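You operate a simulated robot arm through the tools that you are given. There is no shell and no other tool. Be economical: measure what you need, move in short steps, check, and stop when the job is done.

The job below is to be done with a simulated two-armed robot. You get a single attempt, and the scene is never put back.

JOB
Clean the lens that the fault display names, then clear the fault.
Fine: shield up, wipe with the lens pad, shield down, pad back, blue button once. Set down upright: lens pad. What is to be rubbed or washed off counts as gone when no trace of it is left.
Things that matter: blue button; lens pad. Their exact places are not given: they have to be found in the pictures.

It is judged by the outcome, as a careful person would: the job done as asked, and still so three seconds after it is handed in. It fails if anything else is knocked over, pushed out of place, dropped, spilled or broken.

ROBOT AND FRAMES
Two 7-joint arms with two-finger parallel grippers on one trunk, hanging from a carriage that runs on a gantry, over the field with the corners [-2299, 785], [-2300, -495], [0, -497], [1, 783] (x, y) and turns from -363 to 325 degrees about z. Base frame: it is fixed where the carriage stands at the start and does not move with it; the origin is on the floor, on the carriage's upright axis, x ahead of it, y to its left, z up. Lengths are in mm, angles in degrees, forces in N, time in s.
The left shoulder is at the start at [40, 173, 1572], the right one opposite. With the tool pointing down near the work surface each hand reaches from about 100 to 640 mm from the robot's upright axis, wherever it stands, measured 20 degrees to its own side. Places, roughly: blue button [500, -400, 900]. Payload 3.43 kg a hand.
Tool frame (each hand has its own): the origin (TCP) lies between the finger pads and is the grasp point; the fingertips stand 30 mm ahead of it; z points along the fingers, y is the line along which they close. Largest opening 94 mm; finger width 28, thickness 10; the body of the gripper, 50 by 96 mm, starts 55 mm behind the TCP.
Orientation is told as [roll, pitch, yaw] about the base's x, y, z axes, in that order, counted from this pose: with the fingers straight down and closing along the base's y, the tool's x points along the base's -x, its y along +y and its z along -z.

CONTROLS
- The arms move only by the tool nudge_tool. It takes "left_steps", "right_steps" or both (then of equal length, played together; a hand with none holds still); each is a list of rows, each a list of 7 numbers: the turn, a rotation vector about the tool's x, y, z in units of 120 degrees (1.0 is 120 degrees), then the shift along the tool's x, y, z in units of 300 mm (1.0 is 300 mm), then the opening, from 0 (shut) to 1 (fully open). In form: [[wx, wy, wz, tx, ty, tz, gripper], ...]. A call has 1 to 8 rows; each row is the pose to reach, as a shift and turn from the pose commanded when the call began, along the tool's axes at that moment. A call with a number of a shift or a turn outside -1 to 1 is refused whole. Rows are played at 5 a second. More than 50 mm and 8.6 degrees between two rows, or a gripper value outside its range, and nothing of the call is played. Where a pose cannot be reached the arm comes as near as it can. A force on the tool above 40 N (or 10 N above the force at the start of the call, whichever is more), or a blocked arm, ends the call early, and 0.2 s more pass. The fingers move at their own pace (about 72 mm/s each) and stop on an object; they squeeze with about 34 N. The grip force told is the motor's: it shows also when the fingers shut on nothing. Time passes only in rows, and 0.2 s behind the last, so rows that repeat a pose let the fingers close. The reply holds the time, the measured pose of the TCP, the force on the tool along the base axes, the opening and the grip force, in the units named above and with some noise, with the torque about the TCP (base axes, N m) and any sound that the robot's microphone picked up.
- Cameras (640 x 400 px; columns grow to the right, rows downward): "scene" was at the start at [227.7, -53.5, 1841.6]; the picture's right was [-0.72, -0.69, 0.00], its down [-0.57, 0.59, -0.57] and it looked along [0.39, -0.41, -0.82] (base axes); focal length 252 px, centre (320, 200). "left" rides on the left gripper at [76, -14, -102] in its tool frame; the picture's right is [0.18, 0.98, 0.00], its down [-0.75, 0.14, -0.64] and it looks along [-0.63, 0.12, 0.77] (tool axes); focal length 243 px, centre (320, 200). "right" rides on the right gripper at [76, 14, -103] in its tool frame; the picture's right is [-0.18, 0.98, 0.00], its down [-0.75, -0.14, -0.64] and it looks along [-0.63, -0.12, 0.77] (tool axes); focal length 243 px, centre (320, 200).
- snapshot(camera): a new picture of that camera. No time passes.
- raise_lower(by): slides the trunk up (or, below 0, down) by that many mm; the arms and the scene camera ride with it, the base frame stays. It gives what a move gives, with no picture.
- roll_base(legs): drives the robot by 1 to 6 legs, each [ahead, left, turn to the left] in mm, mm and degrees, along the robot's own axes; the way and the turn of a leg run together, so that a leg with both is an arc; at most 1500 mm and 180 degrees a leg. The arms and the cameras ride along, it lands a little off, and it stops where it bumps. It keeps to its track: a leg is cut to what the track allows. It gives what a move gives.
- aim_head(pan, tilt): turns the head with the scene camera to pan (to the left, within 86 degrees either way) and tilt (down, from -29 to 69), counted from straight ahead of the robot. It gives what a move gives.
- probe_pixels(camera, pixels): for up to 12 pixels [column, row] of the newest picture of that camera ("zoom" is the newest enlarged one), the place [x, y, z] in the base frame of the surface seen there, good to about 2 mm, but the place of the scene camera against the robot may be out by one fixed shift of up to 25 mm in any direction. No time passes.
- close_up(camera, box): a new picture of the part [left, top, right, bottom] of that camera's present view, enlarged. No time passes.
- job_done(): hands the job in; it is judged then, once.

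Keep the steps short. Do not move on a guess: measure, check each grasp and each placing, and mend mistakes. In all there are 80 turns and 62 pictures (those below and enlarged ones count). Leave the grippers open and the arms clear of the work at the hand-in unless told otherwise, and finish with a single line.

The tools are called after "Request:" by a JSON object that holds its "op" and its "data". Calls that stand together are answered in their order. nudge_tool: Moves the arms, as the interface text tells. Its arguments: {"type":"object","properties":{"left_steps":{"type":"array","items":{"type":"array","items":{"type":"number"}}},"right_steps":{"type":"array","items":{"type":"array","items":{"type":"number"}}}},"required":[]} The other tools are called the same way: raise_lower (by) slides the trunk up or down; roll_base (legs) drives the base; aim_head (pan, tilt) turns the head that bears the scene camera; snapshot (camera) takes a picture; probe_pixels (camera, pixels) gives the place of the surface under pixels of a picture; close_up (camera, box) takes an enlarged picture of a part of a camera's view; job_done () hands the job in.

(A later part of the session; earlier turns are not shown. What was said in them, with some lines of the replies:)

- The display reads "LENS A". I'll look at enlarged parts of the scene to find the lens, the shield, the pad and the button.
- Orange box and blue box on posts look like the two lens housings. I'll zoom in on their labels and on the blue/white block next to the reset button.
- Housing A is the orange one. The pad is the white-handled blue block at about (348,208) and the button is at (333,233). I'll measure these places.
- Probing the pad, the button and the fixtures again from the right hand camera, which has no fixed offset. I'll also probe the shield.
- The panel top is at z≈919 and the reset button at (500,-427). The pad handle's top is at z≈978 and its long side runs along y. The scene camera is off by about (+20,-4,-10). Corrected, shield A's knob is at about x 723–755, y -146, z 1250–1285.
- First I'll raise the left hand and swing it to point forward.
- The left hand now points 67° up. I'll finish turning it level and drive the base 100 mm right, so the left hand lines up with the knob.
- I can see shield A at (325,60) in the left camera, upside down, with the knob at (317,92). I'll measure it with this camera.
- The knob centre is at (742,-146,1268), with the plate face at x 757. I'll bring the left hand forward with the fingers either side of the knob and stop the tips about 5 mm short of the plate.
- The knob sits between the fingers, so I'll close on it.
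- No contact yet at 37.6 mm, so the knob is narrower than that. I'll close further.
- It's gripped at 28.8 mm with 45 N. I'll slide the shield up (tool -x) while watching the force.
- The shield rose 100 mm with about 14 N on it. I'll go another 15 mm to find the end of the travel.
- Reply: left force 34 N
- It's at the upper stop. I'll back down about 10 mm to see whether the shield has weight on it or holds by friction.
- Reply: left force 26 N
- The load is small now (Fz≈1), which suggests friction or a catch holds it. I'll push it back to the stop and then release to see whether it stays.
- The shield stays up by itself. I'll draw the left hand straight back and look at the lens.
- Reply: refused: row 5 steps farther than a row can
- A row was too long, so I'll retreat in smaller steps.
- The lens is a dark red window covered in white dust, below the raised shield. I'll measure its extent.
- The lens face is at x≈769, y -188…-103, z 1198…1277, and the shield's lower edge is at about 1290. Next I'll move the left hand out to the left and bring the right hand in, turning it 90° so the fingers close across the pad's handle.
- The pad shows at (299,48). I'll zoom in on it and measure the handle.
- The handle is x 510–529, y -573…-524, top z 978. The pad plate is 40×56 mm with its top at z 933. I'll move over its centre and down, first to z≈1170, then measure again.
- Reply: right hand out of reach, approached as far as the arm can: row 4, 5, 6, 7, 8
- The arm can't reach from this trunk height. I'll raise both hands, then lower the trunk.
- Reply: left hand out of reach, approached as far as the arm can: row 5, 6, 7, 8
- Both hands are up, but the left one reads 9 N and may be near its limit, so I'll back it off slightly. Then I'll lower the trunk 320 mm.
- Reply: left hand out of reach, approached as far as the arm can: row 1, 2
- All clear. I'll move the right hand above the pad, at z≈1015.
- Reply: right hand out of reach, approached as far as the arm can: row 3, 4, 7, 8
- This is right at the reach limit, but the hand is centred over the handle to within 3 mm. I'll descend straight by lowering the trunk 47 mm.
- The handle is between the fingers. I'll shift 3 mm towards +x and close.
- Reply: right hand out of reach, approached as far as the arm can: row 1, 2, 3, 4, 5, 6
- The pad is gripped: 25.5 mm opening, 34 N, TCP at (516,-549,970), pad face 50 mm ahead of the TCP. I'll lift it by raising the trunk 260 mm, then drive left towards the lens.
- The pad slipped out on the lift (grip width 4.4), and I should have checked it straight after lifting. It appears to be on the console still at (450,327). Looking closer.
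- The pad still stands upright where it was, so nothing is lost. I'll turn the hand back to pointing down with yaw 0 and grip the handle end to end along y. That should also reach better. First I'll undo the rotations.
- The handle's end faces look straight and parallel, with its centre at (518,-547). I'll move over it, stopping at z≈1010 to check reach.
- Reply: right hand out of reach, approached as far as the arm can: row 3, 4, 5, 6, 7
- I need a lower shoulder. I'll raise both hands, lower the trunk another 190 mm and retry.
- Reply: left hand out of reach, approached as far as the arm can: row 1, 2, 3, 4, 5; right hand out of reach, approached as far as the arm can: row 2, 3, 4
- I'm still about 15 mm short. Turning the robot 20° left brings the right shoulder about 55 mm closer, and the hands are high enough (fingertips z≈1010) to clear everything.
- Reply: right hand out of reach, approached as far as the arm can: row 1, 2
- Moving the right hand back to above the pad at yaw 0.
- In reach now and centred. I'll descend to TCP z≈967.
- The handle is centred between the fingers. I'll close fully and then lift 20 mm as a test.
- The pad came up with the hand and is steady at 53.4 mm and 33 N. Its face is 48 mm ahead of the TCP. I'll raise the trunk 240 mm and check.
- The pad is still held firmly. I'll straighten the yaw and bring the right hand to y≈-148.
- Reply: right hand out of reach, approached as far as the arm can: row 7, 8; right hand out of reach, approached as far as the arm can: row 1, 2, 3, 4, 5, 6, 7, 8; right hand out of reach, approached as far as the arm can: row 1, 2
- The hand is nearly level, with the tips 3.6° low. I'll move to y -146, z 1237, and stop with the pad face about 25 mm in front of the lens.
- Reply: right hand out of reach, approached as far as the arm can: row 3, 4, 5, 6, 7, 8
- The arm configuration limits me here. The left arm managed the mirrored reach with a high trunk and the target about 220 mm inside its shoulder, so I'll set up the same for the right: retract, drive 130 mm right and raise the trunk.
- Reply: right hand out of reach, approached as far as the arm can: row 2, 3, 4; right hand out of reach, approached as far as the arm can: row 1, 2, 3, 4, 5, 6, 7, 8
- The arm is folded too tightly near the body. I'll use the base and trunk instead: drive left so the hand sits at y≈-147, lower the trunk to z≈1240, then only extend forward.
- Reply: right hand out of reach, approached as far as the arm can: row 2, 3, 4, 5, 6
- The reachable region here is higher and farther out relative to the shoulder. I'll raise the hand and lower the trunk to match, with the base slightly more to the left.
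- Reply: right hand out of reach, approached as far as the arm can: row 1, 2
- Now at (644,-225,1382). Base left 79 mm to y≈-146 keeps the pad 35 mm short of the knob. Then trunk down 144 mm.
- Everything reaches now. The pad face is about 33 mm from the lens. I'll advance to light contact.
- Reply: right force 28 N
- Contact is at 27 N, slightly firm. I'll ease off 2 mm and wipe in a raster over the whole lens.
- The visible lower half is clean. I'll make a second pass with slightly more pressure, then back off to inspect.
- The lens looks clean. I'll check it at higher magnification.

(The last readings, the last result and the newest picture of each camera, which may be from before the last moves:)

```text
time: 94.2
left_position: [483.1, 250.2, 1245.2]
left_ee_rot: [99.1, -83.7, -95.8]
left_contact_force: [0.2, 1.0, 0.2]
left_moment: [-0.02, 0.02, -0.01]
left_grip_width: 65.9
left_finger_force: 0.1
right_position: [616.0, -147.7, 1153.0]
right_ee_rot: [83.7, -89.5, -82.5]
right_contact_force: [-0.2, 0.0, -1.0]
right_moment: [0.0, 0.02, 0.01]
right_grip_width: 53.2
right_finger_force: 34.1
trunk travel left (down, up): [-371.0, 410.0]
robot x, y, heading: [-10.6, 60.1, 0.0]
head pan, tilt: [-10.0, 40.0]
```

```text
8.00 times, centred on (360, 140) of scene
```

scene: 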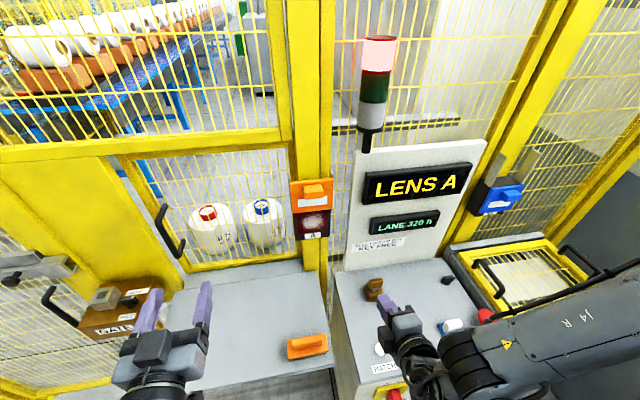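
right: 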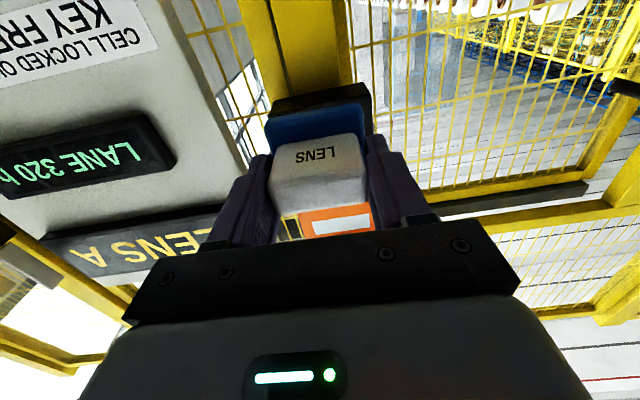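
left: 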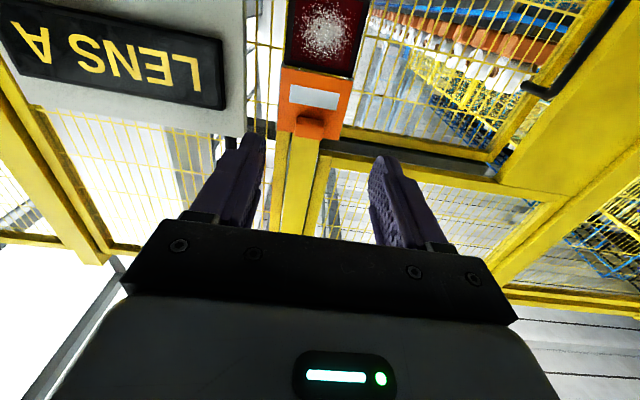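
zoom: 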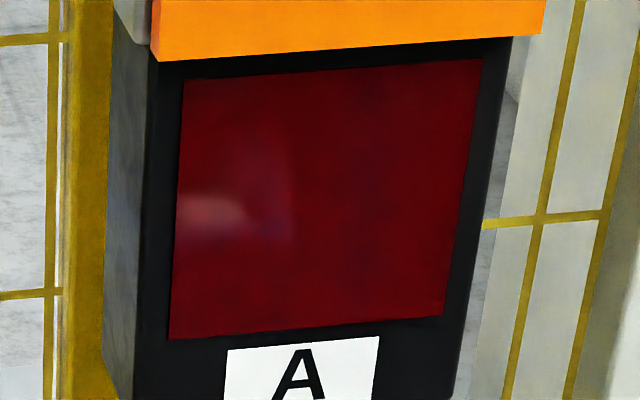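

The lens is clean apart from a soft reflection, with no dust left. Next is closing the shield with the left hand, using the stance that worked before (robot y≈-100, trunk up). I'll retract the right hand with the pad first.

Request:
{"op": "nudge_tool", "data": {"right_steps": [[0, 0, 0, 0, 0, -0.1, 0], [0, 0, 0, 0, 0, -0.2, 0], [0, 0, 0, 0, 0, -0.3, 0]]}}

Request:
{"op": "roll_base", "data": {"legs": [[10, -162, 0]]}}

Request:
{"op": "raise_lower", "data": {"by": 354}}

Request:
{"op": "nudge_tool", "data": {"left_steps": [[0, 0, 0, 0.09, -0.1, 0, 0.7], [0, 0, 0, 0.18, -0.2, 0, 0.7], [0, 0, 0, 0.27, -0.3, 0, 0.7], [0, 0, 0, 0.36, -0.4, 0, 0.7], [0, 0, 0, 0.45, -0.5, 0, 0.7], [0, 0, 0, 0.54, -0.6, 0, 0.7], [0, 0, 0, 0.63, -0.7, 0, 0.7], [0, 0, 0, 0.7, -0.78, 0, 0.7]]}}

Request:
{"op": "snapshot", "data": {"camera": "scene"}}

```text
time: 95.0
left_position: [482.0, 252.2, 1245.2]
left_ee_rot: [99.3, -83.7, -95.9]
left_contact_force: [-0.1, -0.5, 0.0]
left_moment: [-0.01, 0.02, 0.0]
left_grip_width: 66.1
left_finger_force: 0.0
right_position: [527.2, -148.1, 1153.0]
right_ee_rot: [63.0, -89.6, -61.9]
right_contact_force: [0.1, -0.4, -1.1]
right_moment: [0.02, 0.05, 0.02]
right_grip_width: 53.1
right_finger_force: 34.4
trunk travel left (down, up): [-371.0, 410.0]
robot x, y, heading: [-11.4, 60.7, -0.2]
head pan, tilt: [-10.0, 40.0]
```

```text
time: 96.4
left_position: [492.6, 87.4, 1243.9]
left_ee_rot: [99.3, -83.7, -95.9]
left_contact_force: [-0.5, 0.7, 0.9]
left_moment: [0.0, 0.01, 0.03]
left_grip_width: 65.8
left_finger_force: 0.0
right_position: [537.0, -313.3, 1155.2]
right_ee_rot: [78.5, -89.6, -77.5]
right_contact_force: [0.1, -0.7, 0.0]
right_moment: [0.04, 0.04, 0.03]
right_grip_width: 53.5
right_finger_force: 34.3
trunk travel left (down, up): [-371.0, 410.0]
robot x, y, heading: [-0.9, -101.1, -0.2]
head pan, tilt: [-10.0, 40.0]
```

```text
time: 99.9
left_position: [491.6, 87.9, 1598.3]
left_ee_rot: [99.3, -83.7, -95.9]
left_contact_force: [-0.4, -0.1, 0.4]
left_moment: [0.0, 0.03, 0.01]
left_grip_width: 65.9
left_finger_force: 0.1
right_position: [537.4, -311.8, 1508.2]
right_ee_rot: [78.8, -89.6, -77.6]
right_contact_force: [-0.4, -0.3, -0.7]
right_moment: [0.04, 0.0, 0.01]
right_grip_width: 53.2
right_finger_force: 34.4
trunk travel left (down, up): [-725.0, 56.0]
robot x, y, heading: [-1.0, -100.5, -0.1]
head pan, tilt: [-10.0, 40.0]
```

```text
time: 101.7
left_position: [511.8, -103.9, 1350.6]
left_ee_rot: [101.2, -79.3, -97.6]
left_contact_force: [-0.7, 0.9, -0.1]
left_moment: [-0.02, -0.01, 0.04]
left_grip_width: 65.8
left_finger_force: 0.0
right_position: [537.6, -312.4, 1507.9]
right_ee_rot: [78.9, -89.6, -77.9]
right_contact_force: [0.2, 0.3, -0.4]
right_moment: [0.01, 0.0, -0.02]
right_grip_width: 53.2
right_finger_force: 34.3
trunk travel left (down, up): [-725.0, 56.0]
robot x, y, heading: [-1.1, -102.0, -0.3]
head pan, tilt: [-10.0, 40.0]
```

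```text
13 pictures are left
```

scene: 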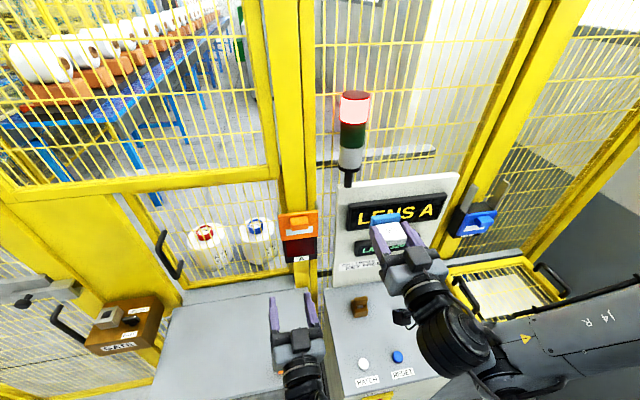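

The left hand is rolled about 10° and yawed 3°. I'll straighten it and line up in front of the raised knob.

Request:
{"op": "nudge_tool", "data": {"left_steps": [[0.01, 0.006, -0.029, -0.04, -0.044, 0.05, 0.9], [0.02, 0.012, -0.058, -0.08, -0.088, 0.1, 0.9], [0.029, 0.017, -0.088, -0.119, -0.132, 0.15, 0.9], [0.029, 0.017, -0.088, -0.119, -0.132, 0.195, 0.9], [0.029, 0.017, -0.088, -0.119, -0.132, 0.195, 0.9]]}}

Request:
{"op": "snapshot", "data": {"camera": "left"}}

```text
time: 102.3
left_position: [527.5, -109.9, 1328.3]
left_ee_rot: [85.2, -79.6, -84.2]
left_contact_force: [-0.1, -0.2, 0.3]
left_moment: [-0.04, 0.01, -0.01]
left_grip_width: 84.5
left_finger_force: 0.1
right_position: [537.0, -311.9, 1506.9]
right_ee_rot: [73.2, -89.6, -72.0]
right_contact_force: [-0.2, 0.1, -0.2]
right_moment: [-0.04, 0.01, 0.0]
right_grip_width: 53.3
right_finger_force: 33.5
trunk travel left (down, up): [-725.0, 56.0]
robot x, y, heading: [2.1, -101.3, -0.2]
head pan, tilt: [-10.0, 40.0]
stopped in row 2 (left hand): the arm was blocked; the commanded pose is now the measured one
```

```text
12 pictures are left
```

left: 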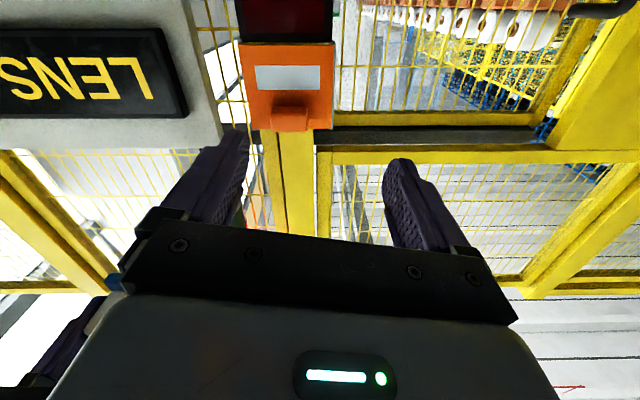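

The left hand was blocked, probably by a wrist limit or the nearby right arm. I don't need a grasp: pressing the knob down from above with closed fingers will do. I'll measure the knob and, as there is room, move the right hand aside.

Request:
{"op": "probe_pixels", "data": {"camera": "left", "pixels": [[290, 108], [290, 118], [275, 118], [306, 116], [290, 127], [290, 55], [290, 95], [100, 70], [205, 130]]}}

Request:
{"op": "nudge_tool", "data": {"right_steps": [[0, 0, 0, 0, -0.1, 0, 0], [0, 0, 0, 0, -0.2, 0, 0], [0, 0, 0, 0, -0.3, 0, 0], [0, 0, 0, 0, -0.35, 0, 0]]}}

Request:
{"op": "nudge_tool", "data": {"left_steps": [[0, 0, 0, -0.08, -0.015, 0, 0.1], [0, 0, 0, -0.16, -0.03, 0, 0.1], [0, 0, 0, -0.24, -0.045, 0.03, 0.1], [0, 0, 0, -0.32, -0.062, 0.1, 0.0], [0, 0, 0, -0.4, -0.062, 0.16, 0.0], [0, 0, 0, -0.42, -0.062, 0.226, 0.0]]}}

```text
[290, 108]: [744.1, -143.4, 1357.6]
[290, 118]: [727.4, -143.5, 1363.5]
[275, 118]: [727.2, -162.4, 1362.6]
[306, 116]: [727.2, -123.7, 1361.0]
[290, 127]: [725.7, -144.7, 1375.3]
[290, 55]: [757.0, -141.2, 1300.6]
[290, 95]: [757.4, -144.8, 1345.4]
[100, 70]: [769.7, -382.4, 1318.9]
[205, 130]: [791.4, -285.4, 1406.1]
```

```text
time: 103.3
left_position: [527.2, -111.8, 1327.8]
left_ee_rot: [84.9, -79.6, -84.0]
left_contact_force: [-0.1, -0.3, -0.5]
left_moment: [-0.04, -0.04, 0.0]
left_grip_width: 84.5
left_finger_force: 0.1
right_position: [539.2, -416.5, 1506.5]
right_ee_rot: [73.4, -89.5, -72.4]
right_contact_force: [0.3, 0.3, -0.8]
right_moment: [0.02, 0.01, 0.0]
right_grip_width: 53.4
right_finger_force: 34.2
trunk travel left (down, up): [-725.0, 56.0]
robot x, y, heading: [-1.1, -95.5, 0.1]
head pan, tilt: [-10.0, 40.0]
```

```text
time: 104.2
left_position: [542.5, -103.1, 1349.5]
left_ee_rot: [85.2, -69.7, -83.8]
left_contact_force: [-0.7, 1.0, 0.1]
left_moment: [-0.02, 0.01, 0.03]
left_grip_width: 0.0
left_finger_force: 28.9
right_position: [539.4, -417.4, 1507.7]
right_ee_rot: [71.8, -89.6, -70.7]
right_contact_force: [-0.4, -0.5, -1.3]
right_moment: [-0.01, 0.0, 0.01]
right_grip_width: 53.2
right_finger_force: 34.2
trunk travel left (down, up): [-725.0, 56.0]
robot x, y, heading: [0.9, -100.9, -0.4]
head pan, tilt: [-10.0, 40.0]
stopped in row 4 (left hand): the arm was blocked; the commanded pose is now the measured one
```

The knob is now at z 1357–1385, y -143, x 727. The left arm is in a folded corner of its reach. I'll move it outward and forward and unroll it, as worked for the right arm, then align with the base and trunk.

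Request:
{"op": "nudge_tool", "data": {"left_steps": [[0, 0, 0, 0.005, 0.1, 0.05, 0], [0, 0, -0.02, 0.01, 0.2, 0.08, 0], [0, 0, -0.05, 0.015, 0.3, 0.1, 0], [0, 0, -0.08, 0.02, 0.4, 0.12, 0], [0, 0, -0.11, 0.025, 0.5, 0.14, 0], [0, 0, -0.14, 0.03, 0.6, 0.17, 0], [0, 0, -0.168, 0.043, 0.694, 0.2, 0], [0, 0, -0.168, 0.043, 0.694, 0.2, 0]]}}

```text
time: 106.0
left_position: [598.9, 95.9, 1407.8]
left_ee_rot: [-3.0, -88.3, 4.6]
left_contact_force: [-0.2, 0.0, -0.2]
left_moment: [0.01, 0.02, 0.0]
left_grip_width: 0.0
left_finger_force: 32.7
right_position: [540.7, -417.3, 1507.1]
right_ee_rot: [77.3, -89.7, -76.3]
right_contact_force: [0.6, -0.1, -0.5]
right_moment: [0.02, 0.03, -0.03]
right_grip_width: 53.4
right_finger_force: 34.2
trunk travel left (down, up): [-725.0, 56.0]
robot x, y, heading: [-1.5, -105.3, -0.2]
head pan, tilt: [-10.0, 40.0]
```

The left hand is straight and free now. I'll drive the base right 239 mm to put it at y≈-144 and raise the trunk 18 mm.

Request:
{"op": "roll_base", "data": {"legs": [[0, -239, 0]]}}

Request:
{"op": "raise_lower", "data": {"by": 18}}

Request:
{"op": "snapshot", "data": {"camera": "left"}}

```text
time: 107.7
left_position: [598.2, -139.7, 1407.8]
left_ee_rot: [-1.7, -88.2, 3.3]
left_contact_force: [0.1, -0.6, 0.4]
left_moment: [0.0, 0.01, 0.05]
left_grip_width: 0.1
left_finger_force: 33.1
right_position: [538.7, -654.9, 1507.5]
right_ee_rot: [76.1, -89.6, -75.0]
right_contact_force: [0.7, 0.1, -0.3]
right_moment: [-0.01, 0.01, 0.0]
right_grip_width: 53.3
right_finger_force: 33.7
trunk travel left (down, up): [-725.0, 56.0]
robot x, y, heading: [-2.0, -338.6, 0.0]
head pan, tilt: [-10.0, 40.0]
```

```text
time: 108.4
left_position: [598.0, -141.3, 1425.4]
left_ee_rot: [-1.2, -88.4, 2.8]
left_contact_force: [0.0, 0.5, 0.4]
left_moment: [0.01, -0.01, -0.03]
left_grip_width: 0.0
left_finger_force: 33.0
right_position: [538.7, -654.1, 1524.6]
right_ee_rot: [74.2, -89.7, -73.0]
right_contact_force: [-0.1, 0.0, -0.4]
right_moment: [-0.02, 0.01, -0.01]
right_grip_width: 53.2
right_finger_force: 34.2
trunk travel left (down, up): [-743.0, 38.0]
robot x, y, heading: [-3.7, -340.8, -0.3]
head pan, tilt: [-10.0, 40.0]
```

```text
11 pictures are left
```

left: 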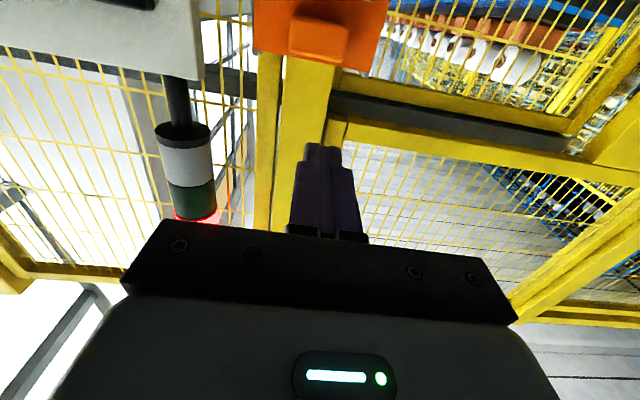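

Request:
{"op": "probe_pixels", "data": {"camera": "left", "pixels": [[318, 30], [318, 45], [316, 58], [290, 45], [346, 50], [270, 45]]}}

Request:
{"op": "nudge_tool", "data": {"left_steps": [[0, 0, 0, 0, -0.01, 0.1, 0], [0, 0, 0, 0, -0.01, 0.2, 0], [0, 0, 0, 0, -0.01, 0.3, 0], [0, 0, 0, 0, -0.01, 0.36, 0], [0, 0, 0, 0, -0.01, 0.405, 0], [0, 0, 0, 0, -0.01, 0.405, 0]]}}

```text
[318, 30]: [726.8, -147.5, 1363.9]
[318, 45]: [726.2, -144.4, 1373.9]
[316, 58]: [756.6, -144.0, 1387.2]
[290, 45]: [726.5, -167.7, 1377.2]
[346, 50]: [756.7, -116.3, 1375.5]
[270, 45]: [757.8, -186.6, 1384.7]
```

```text
time: 109.8
left_position: [720.4, -140.2, 1422.5]
left_ee_rot: [-1.8, -88.3, 3.4]
left_contact_force: [0.7, -0.1, 0.0]
left_moment: [-0.02, 0.01, 0.01]
left_grip_width: 0.0
left_finger_force: 32.7
right_position: [539.6, -655.2, 1525.2]
right_ee_rot: [76.1, -89.5, -75.0]
right_contact_force: [0.3, 0.1, -0.9]
right_moment: [-0.03, 0.03, 0.0]
right_grip_width: 53.2
right_finger_force: 33.9
trunk travel left (down, up): [-743.0, 38.0]
robot x, y, heading: [-0.7, -338.5, -0.4]
head pan, tilt: [-10.0, 40.0]
```

The fingers are above the knob, whose top is about z 1385. I'll press it down slowly.

Request:
{"op": "nudge_tool", "data": {"left_steps": [[0, 0, 0, 0.06, 0, 0, 0], [0, 0, 0, 0.11, 0, 0, 0], [0, 0, 0, 0.16, 0, 0, 0], [0, 0, 0, 0.21, 0, 0, 0], [0, 0, 0, 0.26, 0, 0, 0], [0, 0, 0, 0.31, 0, 0, 0], [0, 0, 0, 0.36, 0, 0, 0], [0, 0, 0, 0.39, 0, 0, 0]]}}

Request:
{"op": "close_up", "data": {"camera": "scene", "box": [120, 130, 320, 280]}}

```text
time: 111.6
left_position: [716.4, -138.9, 1303.2]
left_ee_rot: [-1.6, -88.2, 3.3]
left_contact_force: [-0.4, 0.1, -0.1]
left_moment: [0.01, 0.02, -0.03]
left_grip_width: 0.1
left_finger_force: 33.3
right_position: [538.4, -654.3, 1523.1]
right_ee_rot: [76.4, -89.6, -75.2]
right_contact_force: [-0.5, 0.5, -0.7]
right_moment: [0.0, 0.01, 0.06]
right_grip_width: 53.4
right_finger_force: 34.2
trunk travel left (down, up): [-743.0, 38.0]
robot x, y, heading: [-1.3, -338.0, 0.1]
head pan, tilt: [-10.0, 40.0]
```

```text
2.67 times, centred on (220, 205) of scene
```

zoom: 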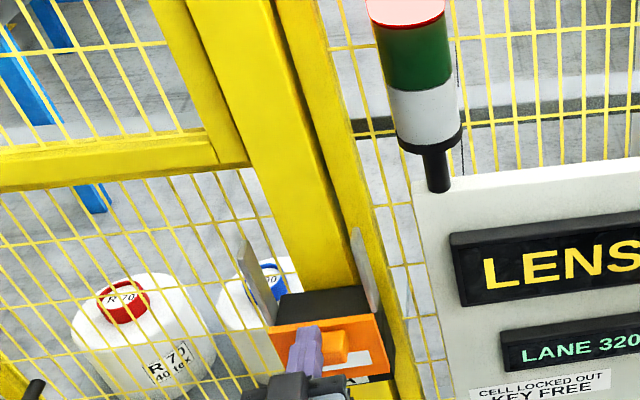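

The shield has come down and there's no load on the fingers. I'll press a bit further to confirm it is seated at the lower stop.

Request:
{"op": "nudge_tool", "data": {"left_steps": [[0, 0, 0, 0.015, 0, 0, 0], [0, 0, 0, 0.03, 0, 0, 0], [0, 0, 0, 0.04, 0, 0, 0], [0, 0, 0, 0.04, 0, 0, 0]]}}

Request:
{"op": "nudge_tool", "data": {"left_steps": [[0, 0, 0, -0.05, 0, -0.02, 0.0], [0, 0, 0, -0.08, 0, -0.1, 0.0], [0, 0, 0, -0.08, 0, -0.2, 0.0], [0, 0, 0, -0.08, 0, -0.3, 0.5], [0, 0, 0, -0.08, 0, -0.4, 0.7], [0, 0, 0, -0.08, 0, -0.45, 0.7]]}}

Request:
{"op": "snapshot", "data": {"camera": "left"}}

```text
time: 112.6
left_position: [717.1, -138.9, 1298.9]
left_ee_rot: [-5.1, -89.0, 6.8]
left_contact_force: [-10.7, 1.1, 27.8]
left_moment: [-0.12, -0.38, -0.03]
left_grip_width: 0.0
left_finger_force: 33.3
right_position: [539.5, -653.6, 1526.2]
right_ee_rot: [85.6, -89.5, -84.4]
right_contact_force: [0.4, 0.6, -0.3]
right_moment: [0.02, 0.01, 0.0]
right_grip_width: 53.4
right_finger_force: 33.8
trunk travel left (down, up): [-743.0, 38.0]
robot x, y, heading: [-0.6, -338.4, -0.3]
head pan, tilt: [-10.0, 40.0]
```

```text
time: 114.0
left_position: [581.3, -143.8, 1321.7]
left_ee_rot: [-1.1, -88.3, 2.7]
left_contact_force: [0.6, 0.2, 0.0]
left_moment: [-0.01, -0.01, 0.0]
left_grip_width: 65.8
left_finger_force: 0.0
right_position: [537.9, -654.6, 1525.3]
right_ee_rot: [75.0, -89.6, -73.9]
right_contact_force: [0.3, 0.7, -0.2]
right_moment: [0.01, 0.06, 0.02]
right_grip_width: 53.3
right_finger_force: 33.5
trunk travel left (down, up): [-743.0, 38.0]
robot x, y, heading: [-2.8, -338.1, -0.4]
head pan, tilt: [-10.0, 40.0]
```

```text
9 pictures are left
```

left: 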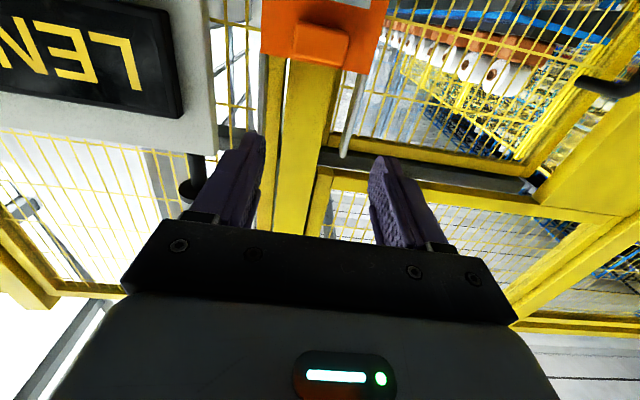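

There was a firm lower stop at 28 N, so the shield is closed. Now the pad goes back. I'll turn the right hand to point down again while drawing it in to where it was after the pickup.

Request:
{"op": "probe_pixels", "data": {"camera": "left", "pixels": [[318, 30], [318, 45], [318, 55], [275, 40]]}}

Request:
{"op": "nudge_tool", "data": {"right_steps": [[0, 0.07, 0, 0.05, -0.02, -0.05, 0], [0, 0.14, 0, 0.1, -0.04, -0.1, 0], [0, 0.21, 0, 0.15, -0.06, -0.15, 0], [0, 0.28, 0, 0.2, -0.08, -0.2, 0], [0, 0.35, 0, 0.25, -0.1, -0.25, 0], [0, 0.42, 0, 0.3, -0.12, -0.3, 0], [0, 0.49, 0, 0.35, -0.14, -0.35, 0], [0, 0.56, 0, 0.4, -0.16, -0.39, 0]]}}

Request:
{"op": "nudge_tool", "data": {"right_steps": [[0, 0.065, 0, 0, 0, 0, 0], [0, 0.13, 0, 0, 0, 0, 0], [0, 0.188, 0, 0, 0, 0, 0], [0, 0.188, 0, 0, 0, 0, 0]]}}

```text
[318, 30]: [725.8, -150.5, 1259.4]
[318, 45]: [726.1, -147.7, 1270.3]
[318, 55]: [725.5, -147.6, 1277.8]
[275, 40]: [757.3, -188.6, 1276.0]
```

```text
time: 115.8
left_position: [581.6, -144.8, 1321.6]
left_ee_rot: [-1.4, -88.4, 3.0]
left_contact_force: [-0.1, 0.0, 0.1]
left_moment: [0.01, 0.02, -0.01]
left_grip_width: 66.1
left_finger_force: 0.0
right_position: [422.8, -704.7, 1404.4]
right_ee_rot: [0.4, -22.6, 0.8]
right_contact_force: [-0.9, -0.2, -0.8]
right_moment: [0.0, 0.0, 0.01]
right_grip_width: 53.4
right_finger_force: 33.6
trunk travel left (down, up): [-743.0, 38.0]
robot x, y, heading: [1.6, -338.0, 0.2]
head pan, tilt: [-10.0, 40.0]
```

```text
time: 116.8
left_position: [581.3, -142.5, 1320.8]
left_ee_rot: [-1.4, -88.3, 2.9]
left_contact_force: [-0.4, -0.8, 0.3]
left_moment: [0.03, -0.01, -0.01]
left_grip_width: 65.9
left_finger_force: 0.1
right_position: [423.3, -704.5, 1404.7]
right_ee_rot: [0.5, -0.1, 1.0]
right_contact_force: [-0.4, -0.3, -0.7]
right_moment: [-0.02, 0.02, 0.01]
right_grip_width: 53.2
right_finger_force: 34.0
trunk travel left (down, up): [-743.0, 38.0]
robot x, y, heading: [-1.9, -339.7, -0.0]
head pan, tilt: [-10.0, 40.0]
```

The knob's underside is at z≈1258, the fully closed position. Next I'll raise and retract the left hand so that lowering the trunk keeps it clear, then turn the robot 20° left as at the pickup.

Request:
{"op": "nudge_tool", "data": {"left_steps": [[0, 0, 0, -0.12, 0.02, -0.02, 0.7], [0, 0, 0, -0.24, 0.04, -0.04, 0.7], [0, 0, 0, -0.36, 0.06, -0.06, 0.7], [0, 0, 0, -0.48, 0.08, -0.08, 0.7], [0, 0, 0, -0.6, 0.1, -0.1, 0.7], [0, 0, 0, -0.72, 0.12, -0.12, 0.7], [0, 0, 0, -0.84, 0.14, -0.14, 0.7], [0, 0, 0, -0.96, 0.16, -0.16, 0.7]]}}

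Request:
{"op": "roll_base", "data": {"legs": [[0, -12, 20]]}}

```text
time: 118.6
left_position: [540.9, -95.8, 1611.1]
left_ee_rot: [-0.9, -88.3, 2.6]
left_contact_force: [0.1, 0.0, 0.1]
left_moment: [0.0, 0.02, 0.0]
left_grip_width: 65.8
left_finger_force: 0.0
right_position: [422.5, -703.7, 1404.7]
right_ee_rot: [0.4, 0.0, 1.1]
right_contact_force: [0.1, -0.3, -0.5]
right_moment: [-0.01, 0.02, 0.01]
right_grip_width: 53.4
right_finger_force: 33.8
trunk travel left (down, up): [-743.0, 38.0]
robot x, y, heading: [1.3, -337.3, -0.1]
head pan, tilt: [-10.0, 40.0]
```

```text
time: 120.1
left_position: [426.3, 60.4, 1611.1]
left_ee_rot: [-1.5, -88.2, 22.9]
left_contact_force: [-0.3, 0.1, -0.5]
left_moment: [-0.01, 0.01, -0.01]
left_grip_width: 65.6
left_finger_force: 0.0
right_position: [522.3, -548.9, 1404.9]
right_ee_rot: [0.4, -0.1, 21.1]
right_contact_force: [0.4, 0.0, -0.4]
right_moment: [0.03, -0.04, -0.03]
right_grip_width: 53.3
right_finger_force: 33.7
trunk travel left (down, up): [-743.0, 38.0]
robot x, y, heading: [1.5, -352.9, 19.6]
head pan, tilt: [-10.0, 40.0]
```

The right hand is directly over the pad's spot at (522,-549). I'll lower the trunk 380 mm, then straighten the yaw.

Request:
{"op": "raise_lower", "data": {"by": -380}}

Request:
{"op": "nudge_tool", "data": {"right_steps": [[0, 0, 0.06, 0.003, 0.003, 0, 0], [0, 0, 0.12, 0.006, 0.006, 0, 0], [0, 0, 0.176, 0.011, 0.011, 0, 0], [0, 0, 0.176, 0.011, 0.011, 0, 0]]}}

Request:
{"op": "snapshot", "data": {"camera": "right"}}

```text
time: 123.7
left_position: [427.3, 61.2, 1229.4]
left_ee_rot: [-1.5, -88.3, 23.1]
left_contact_force: [0.1, -0.3, 0.5]
left_moment: [-0.01, -0.05, -0.02]
left_grip_width: 65.8
left_finger_force: 0.0
right_position: [523.0, -549.5, 1025.5]
right_ee_rot: [0.4, -0.1, 21.0]
right_contact_force: [0.2, -0.1, -0.9]
right_moment: [-0.01, 0.01, 0.03]
right_grip_width: 53.6
right_finger_force: 34.2
trunk travel left (down, up): [-363.0, 418.0]
robot x, y, heading: [-1.0, -349.2, 19.6]
head pan, tilt: [-10.0, 40.0]
```

```text
time: 124.7
left_position: [426.9, 60.7, 1229.8]
left_ee_rot: [-1.4, -88.3, 23.1]
left_contact_force: [-0.1, 0.2, -0.5]
left_moment: [0.04, -0.01, 0.03]
left_grip_width: 65.7
left_finger_force: 0.0
right_position: [518.7, -548.5, 1025.7]
right_ee_rot: [0.5, 0.0, -0.3]
right_contact_force: [-0.1, 0.1, -0.4]
right_moment: [0.04, -0.02, 0.03]
right_grip_width: 53.1
right_finger_force: 34.0
trunk travel left (down, up): [-363.0, 418.0]
robot x, y, heading: [0.4, -351.4, 19.8]
head pan, tilt: [-10.0, 40.0]
```

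```text
8 pictures are left
```

right: 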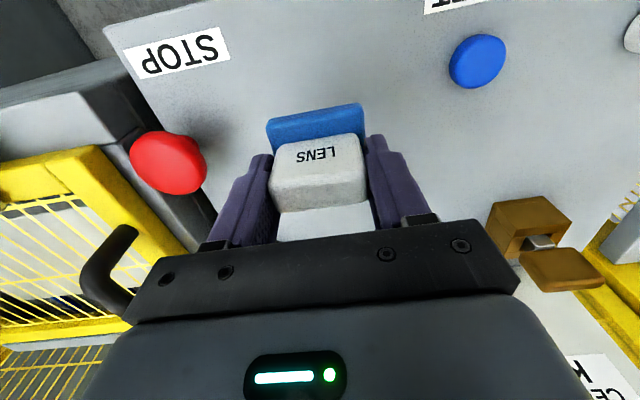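

Lowering the pad to the panel: 55 mm, then in small steps to feel contact.

Request:
{"op": "nudge_tool", "data": {"right_steps": [[0, 0, 0, 0, 0.004, 0.08, 0], [0, 0, 0, 0, 0.004, 0.15, 0], [0, 0, 0, 0, 0.004, 0.175, 0], [0, 0, 0, 0, 0.004, 0.185, 0], [0, 0, 0, 0, 0.004, 0.192, 0], [0, 0, 0, 0, 0.004, 0.196, 0], [0, 0, 0, 0, 0.004, 0.196, 0]]}}

```text
time: 126.3
left_position: [428.7, 61.6, 1230.2]
left_ee_rot: [-2.5, -88.4, 24.0]
left_contact_force: [-0.3, 0.3, 0.1]
left_moment: [-0.01, -0.02, 0.01]
left_grip_width: 65.9
left_finger_force: 0.0
right_position: [519.8, -545.2, 967.9]
right_ee_rot: [0.5, -0.2, 0.0]
right_contact_force: [-6.6, 2.1, 26.5]
right_moment: [-0.09, 0.51, -0.04]
right_grip_width: 53.4
right_finger_force: 33.7
trunk travel left (down, up): [-363.0, 418.0]
robot x, y, heading: [-2.6, -351.0, 19.9]
head pan, tilt: [-10.0, 40.0]
```

The pad is in contact with the panel at 26 N. I'll ease up 1 mm, release, and lift clear.

Request:
{"op": "nudge_tool", "data": {"right_steps": [[0, 0, 0, 0, 0, -0.003, 0], [0, 0, 0, 0, 0, -0.003, 0.6], [0, 0, 0, 0, 0, -0.003, 0.85], [0, 0, 0, 0, 0, -0.003, 0.85], [0, 0, 0, 0, 0, -0.05, 0.85], [0, 0, 0, 0, 0, -0.15, 0.85], [0, 0, 0, 0, 0, -0.25, 0.85]]}}

Request:
{"op": "snapshot", "data": {"camera": "right"}}

```text
time: 127.9
left_position: [427.0, 62.1, 1230.0]
left_ee_rot: [-1.8, -88.3, 23.3]
left_contact_force: [-1.4, 0.1, -0.2]
left_moment: [0.0, 0.0, -0.01]
left_grip_width: 66.0
left_finger_force: 0.1
right_position: [517.9, -546.7, 1040.3]
right_ee_rot: [0.5, 0.1, -0.1]
right_contact_force: [0.5, 0.7, 1.1]
right_moment: [-0.01, -0.01, 0.06]
right_grip_width: 79.7
right_finger_force: 0.0
trunk travel left (down, up): [-363.0, 418.0]
robot x, y, heading: [1.6, -352.3, 19.9]
head pan, tilt: [-10.0, 40.0]
```

```text
7 pictures are left
```

right: 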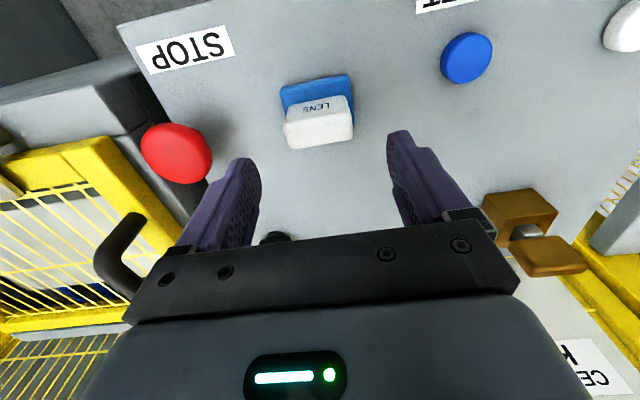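

The pad stands upright in its original place. I'll measure the blue button at (467,57), then close the fingers and move above it.

Request:
{"op": "probe_pixels", "data": {"camera": "right", "pixels": [[467, 52], [467, 58], [447, 55], [485, 55], [467, 42], [467, 68]]}}

Request:
{"op": "nudge_tool", "data": {"right_steps": [[0, 0, 0, 0.015, 0.1, 0, 0.5], [0, 0, 0, 0.03, 0.2, 0, 0.2], [0, 0, 0, 0.045, 0.3, 0, 0.0], [0, 0, 0, 0.06, 0.388, 0, 0.0], [0, 0, 0, 0.06, 0.388, 0, 0.0]]}}

```text
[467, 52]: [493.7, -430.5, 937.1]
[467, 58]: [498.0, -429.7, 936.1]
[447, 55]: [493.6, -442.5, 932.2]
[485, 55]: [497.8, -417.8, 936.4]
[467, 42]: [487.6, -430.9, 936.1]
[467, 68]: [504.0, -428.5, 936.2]
```

```text
time: 129.1
left_position: [426.9, 61.9, 1229.2]
left_ee_rot: [-1.7, -88.3, 23.1]
left_contact_force: [0.3, -0.1, 1.5]
left_moment: [-0.01, -0.02, 0.01]
left_grip_width: 65.9
left_finger_force: 0.1
right_position: [509.2, -436.9, 1044.0]
right_ee_rot: [0.4, 0.1, 0.0]
right_contact_force: [0.4, -0.2, -0.6]
right_moment: [0.02, 0.01, 0.01]
right_grip_width: 0.0
right_finger_force: 32.8
right hand out of reach, approached as far as the arm can: row 4, 5
trunk travel left (down, up): [-363.0, 418.0]
robot x, y, heading: [-1.7, -352.2, 19.6]
head pan, tilt: [-10.0, 40.0]
```

The arm is at a folding limit, 13 mm off the button. I'll shift the base a little and fine-tune with the arm.

Request:
{"op": "roll_base", "data": {"legs": [[-20, 40, 0]]}}

Request:
{"op": "nudge_tool", "data": {"right_steps": [[0, 0, 0, -0.035, -0.04, 0, 0], [0, 0, 0, -0.07, -0.08, 0, 0], [0, 0, 0, -0.07, -0.08, 0, 0]]}}

```text
time: 130.0
left_position: [394.2, 93.3, 1230.2]
left_ee_rot: [0.4, -88.3, 21.1]
left_contact_force: [0.1, 0.3, 0.1]
left_moment: [-0.06, 0.0, -0.04]
left_grip_width: 65.9
left_finger_force: 0.1
right_position: [477.3, -405.5, 1043.4]
right_ee_rot: [0.5, 0.0, -0.1]
right_contact_force: [-0.2, 0.1, 1.2]
right_moment: [-0.06, -0.02, -0.03]
right_grip_width: 0.0
right_finger_force: 33.6
trunk travel left (down, up): [-363.0, 418.0]
robot x, y, heading: [-33.1, -318.7, 19.7]
head pan, tilt: [-10.0, 40.0]
```

```text
time: 130.8
left_position: [395.0, 92.2, 1229.0]
left_ee_rot: [-1.4, -88.3, 23.0]
left_contact_force: [-0.1, -0.1, 0.2]
left_moment: [0.0, 0.0, 0.01]
left_grip_width: 65.6
left_finger_force: 0.0
right_position: [499.0, -430.7, 1044.3]
right_ee_rot: [0.4, 0.1, -0.1]
right_contact_force: [0.1, 0.0, 0.0]
right_moment: [0.04, 0.02, 0.0]
right_grip_width: 0.0
right_finger_force: 33.1
trunk travel left (down, up): [-363.0, 418.0]
robot x, y, heading: [-32.8, -320.4, 19.9]
head pan, tilt: [-10.0, 40.0]
```

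Directly over the button. I'll descend until the tips are about 6 mm above it.

Request:
{"op": "nudge_tool", "data": {"right_steps": [[0, 0, 0, 0, 0.002, 0.08, 0], [0, 0, 0, 0, 0.002, 0.16, 0], [0, 0, 0, 0, 0.002, 0.22, 0], [0, 0, 0, 0, 0.002, 0.238, 0], [0, 0, 0, 0, 0.002, 0.238, 0]]}}

Request:
{"op": "snapshot", "data": {"camera": "right"}}

```text
time: 132.0
left_position: [395.7, 92.1, 1230.7]
left_ee_rot: [-1.5, -88.3, 23.0]
left_contact_force: [0.1, -1.0, -1.1]
left_moment: [0.03, 0.05, -0.01]
left_grip_width: 65.9
left_finger_force: 0.2
right_position: [498.6, -429.4, 973.2]
right_ee_rot: [0.4, 0.0, -0.1]
right_contact_force: [-0.7, -0.1, 1.2]
right_moment: [0.01, 0.05, -0.01]
right_grip_width: 0.0
right_finger_force: 32.9
trunk travel left (down, up): [-363.0, 418.0]
robot x, y, heading: [-33.4, -319.0, 19.8]
head pan, tilt: [-10.0, 40.0]
```

```text
6 pictures are left
```

right: 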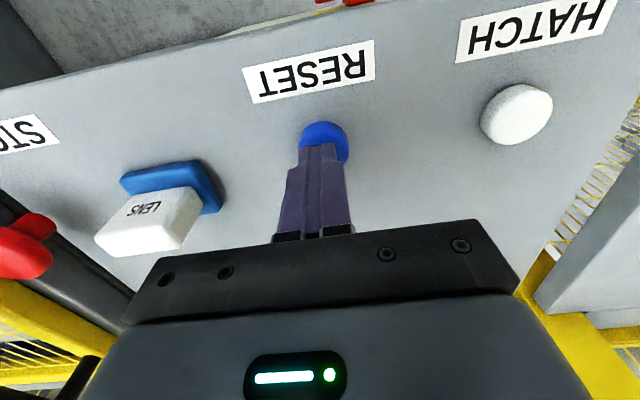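

The closed fingertips are over the blue button. I'll press once, gradually.

Request:
{"op": "nudge_tool", "data": {"right_steps": [[0, 0, 0, 0, 0, 0.02, 0], [0, 0, 0, 0, 0, 0.03, 0], [0, 0, 0, 0, 0, 0.04, 0], [0, 0, 0, 0, 0, 0.046, 0], [0, 0, 0, 0, 0, 0.046, 0]]}}

Request:
{"op": "close_up", "data": {"camera": "scene", "box": [200, 0, 640, 300]}}

```text
time: 133.2
left_position: [395.4, 92.1, 1230.4]
left_ee_rot: [-2.0, -88.3, 23.4]
left_contact_force: [0.0, -0.7, 0.1]
left_moment: [-0.02, -0.03, 0.07]
left_grip_width: 65.7
left_finger_force: 0.0
right_position: [498.6, -428.8, 959.4]
right_ee_rot: [0.5, 0.0, 0.0]
right_contact_force: [-6.8, -0.6, 13.8]
right_moment: [-0.01, 0.15, -0.04]
right_grip_width: 0.0
right_finger_force: 33.4
trunk travel left (down, up): [-363.0, 418.0]
robot x, y, heading: [-32.2, -320.2, 19.5]
head pan, tilt: [-10.0, 40.0]
heard: click
```

```text
1.33 times, centred on (420, 150) of scene
```

zoom: 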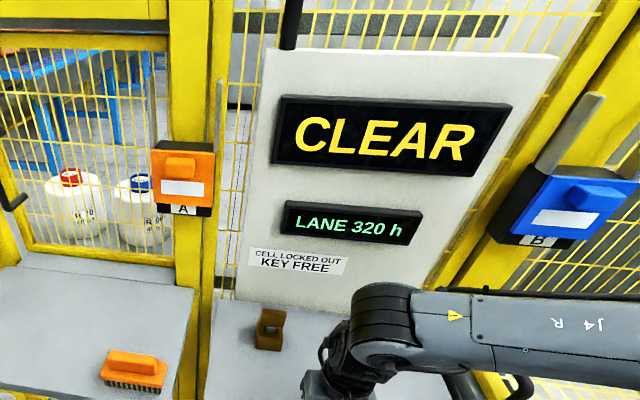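

A click was heard and the display reads "CLEAR". I'll lift the hand straight up, open it, and check the final state.

Request:
{"op": "nudge_tool", "data": {"right_steps": [[0, 0, 0, 0, 0, -0.08, 0], [0, 0, 0, 0, 0, -0.2, 0], [0, 0, 0, 0, 0, -0.34, 0.3], [0, 0, 0, 0, 0, -0.48, 0.8], [0, 0, 0, 0, 0, -0.6, 0.9], [0, 0, 0, 0, 0, -0.6, 0.9]]}}

Request:
{"op": "raise_lower", "data": {"by": 150}}

Request:
{"op": "snapshot", "data": {"camera": "scene"}}

Request:
{"op": "snapshot", "data": {"camera": "right"}}

```text
time: 134.6
left_position: [394.3, 92.4, 1229.4]
left_ee_rot: [-1.4, -88.3, 22.9]
left_contact_force: [-0.1, -1.3, -0.5]
left_moment: [0.06, -0.02, 0.0]
left_grip_width: 65.6
left_finger_force: 0.0
right_position: [497.8, -430.3, 1138.5]
right_ee_rot: [0.3, 0.0, -0.1]
right_contact_force: [0.5, -0.3, -0.3]
right_moment: [-0.01, -0.01, -0.05]
right_grip_width: 84.6
right_finger_force: 0.1
trunk travel left (down, up): [-363.0, 418.0]
robot x, y, heading: [-35.8, -321.1, 19.7]
head pan, tilt: [-10.0, 40.0]
```

```text
time: 136.4
left_position: [394.0, 92.8, 1379.0]
left_ee_rot: [-1.4, -88.3, 22.9]
left_contact_force: [-0.1, 0.3, 0.3]
left_moment: [0.03, 0.0, 0.03]
left_grip_width: 65.9
left_finger_force: 0.0
right_position: [498.4, -430.1, 1288.5]
right_ee_rot: [0.5, 0.1, -0.1]
right_contact_force: [-0.4, 0.1, 0.9]
right_moment: [0.0, 0.02, 0.0]
right_grip_width: 84.5
right_finger_force: 0.1
trunk travel left (down, up): [-513.0, 268.0]
robot x, y, heading: [-33.1, -317.4, 19.6]
head pan, tilt: [-10.0, 40.0]
```

```text
4 pictures are left
```

scene: 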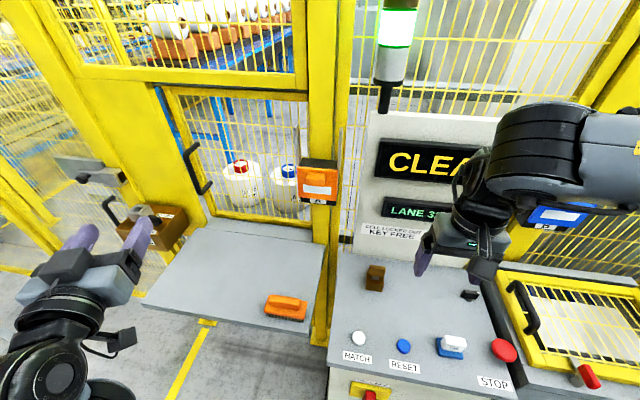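

```text
3 pictures are left
```

right: 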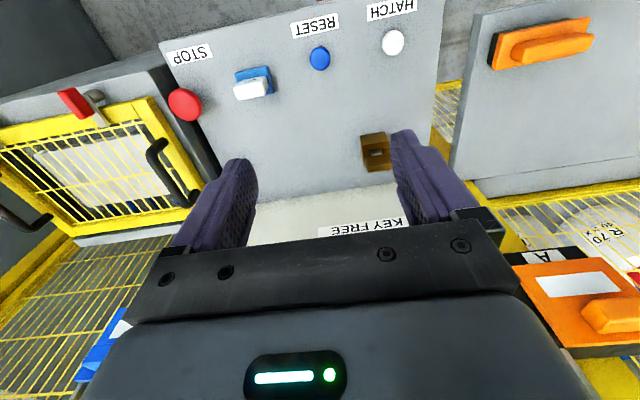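

The stack light is green, the display shows CLEAR, shield A is down, the pad is upright in place, and both hands are open and clear. Handing in.

Request:
{"op": "job_done", "data": {}}

```text
The job is handed in.
```

Lens A is wiped clean, its shield is down, the lens pad is back upright in its place, and one press of the blue button cleared the fault (the display reads CLEAR).
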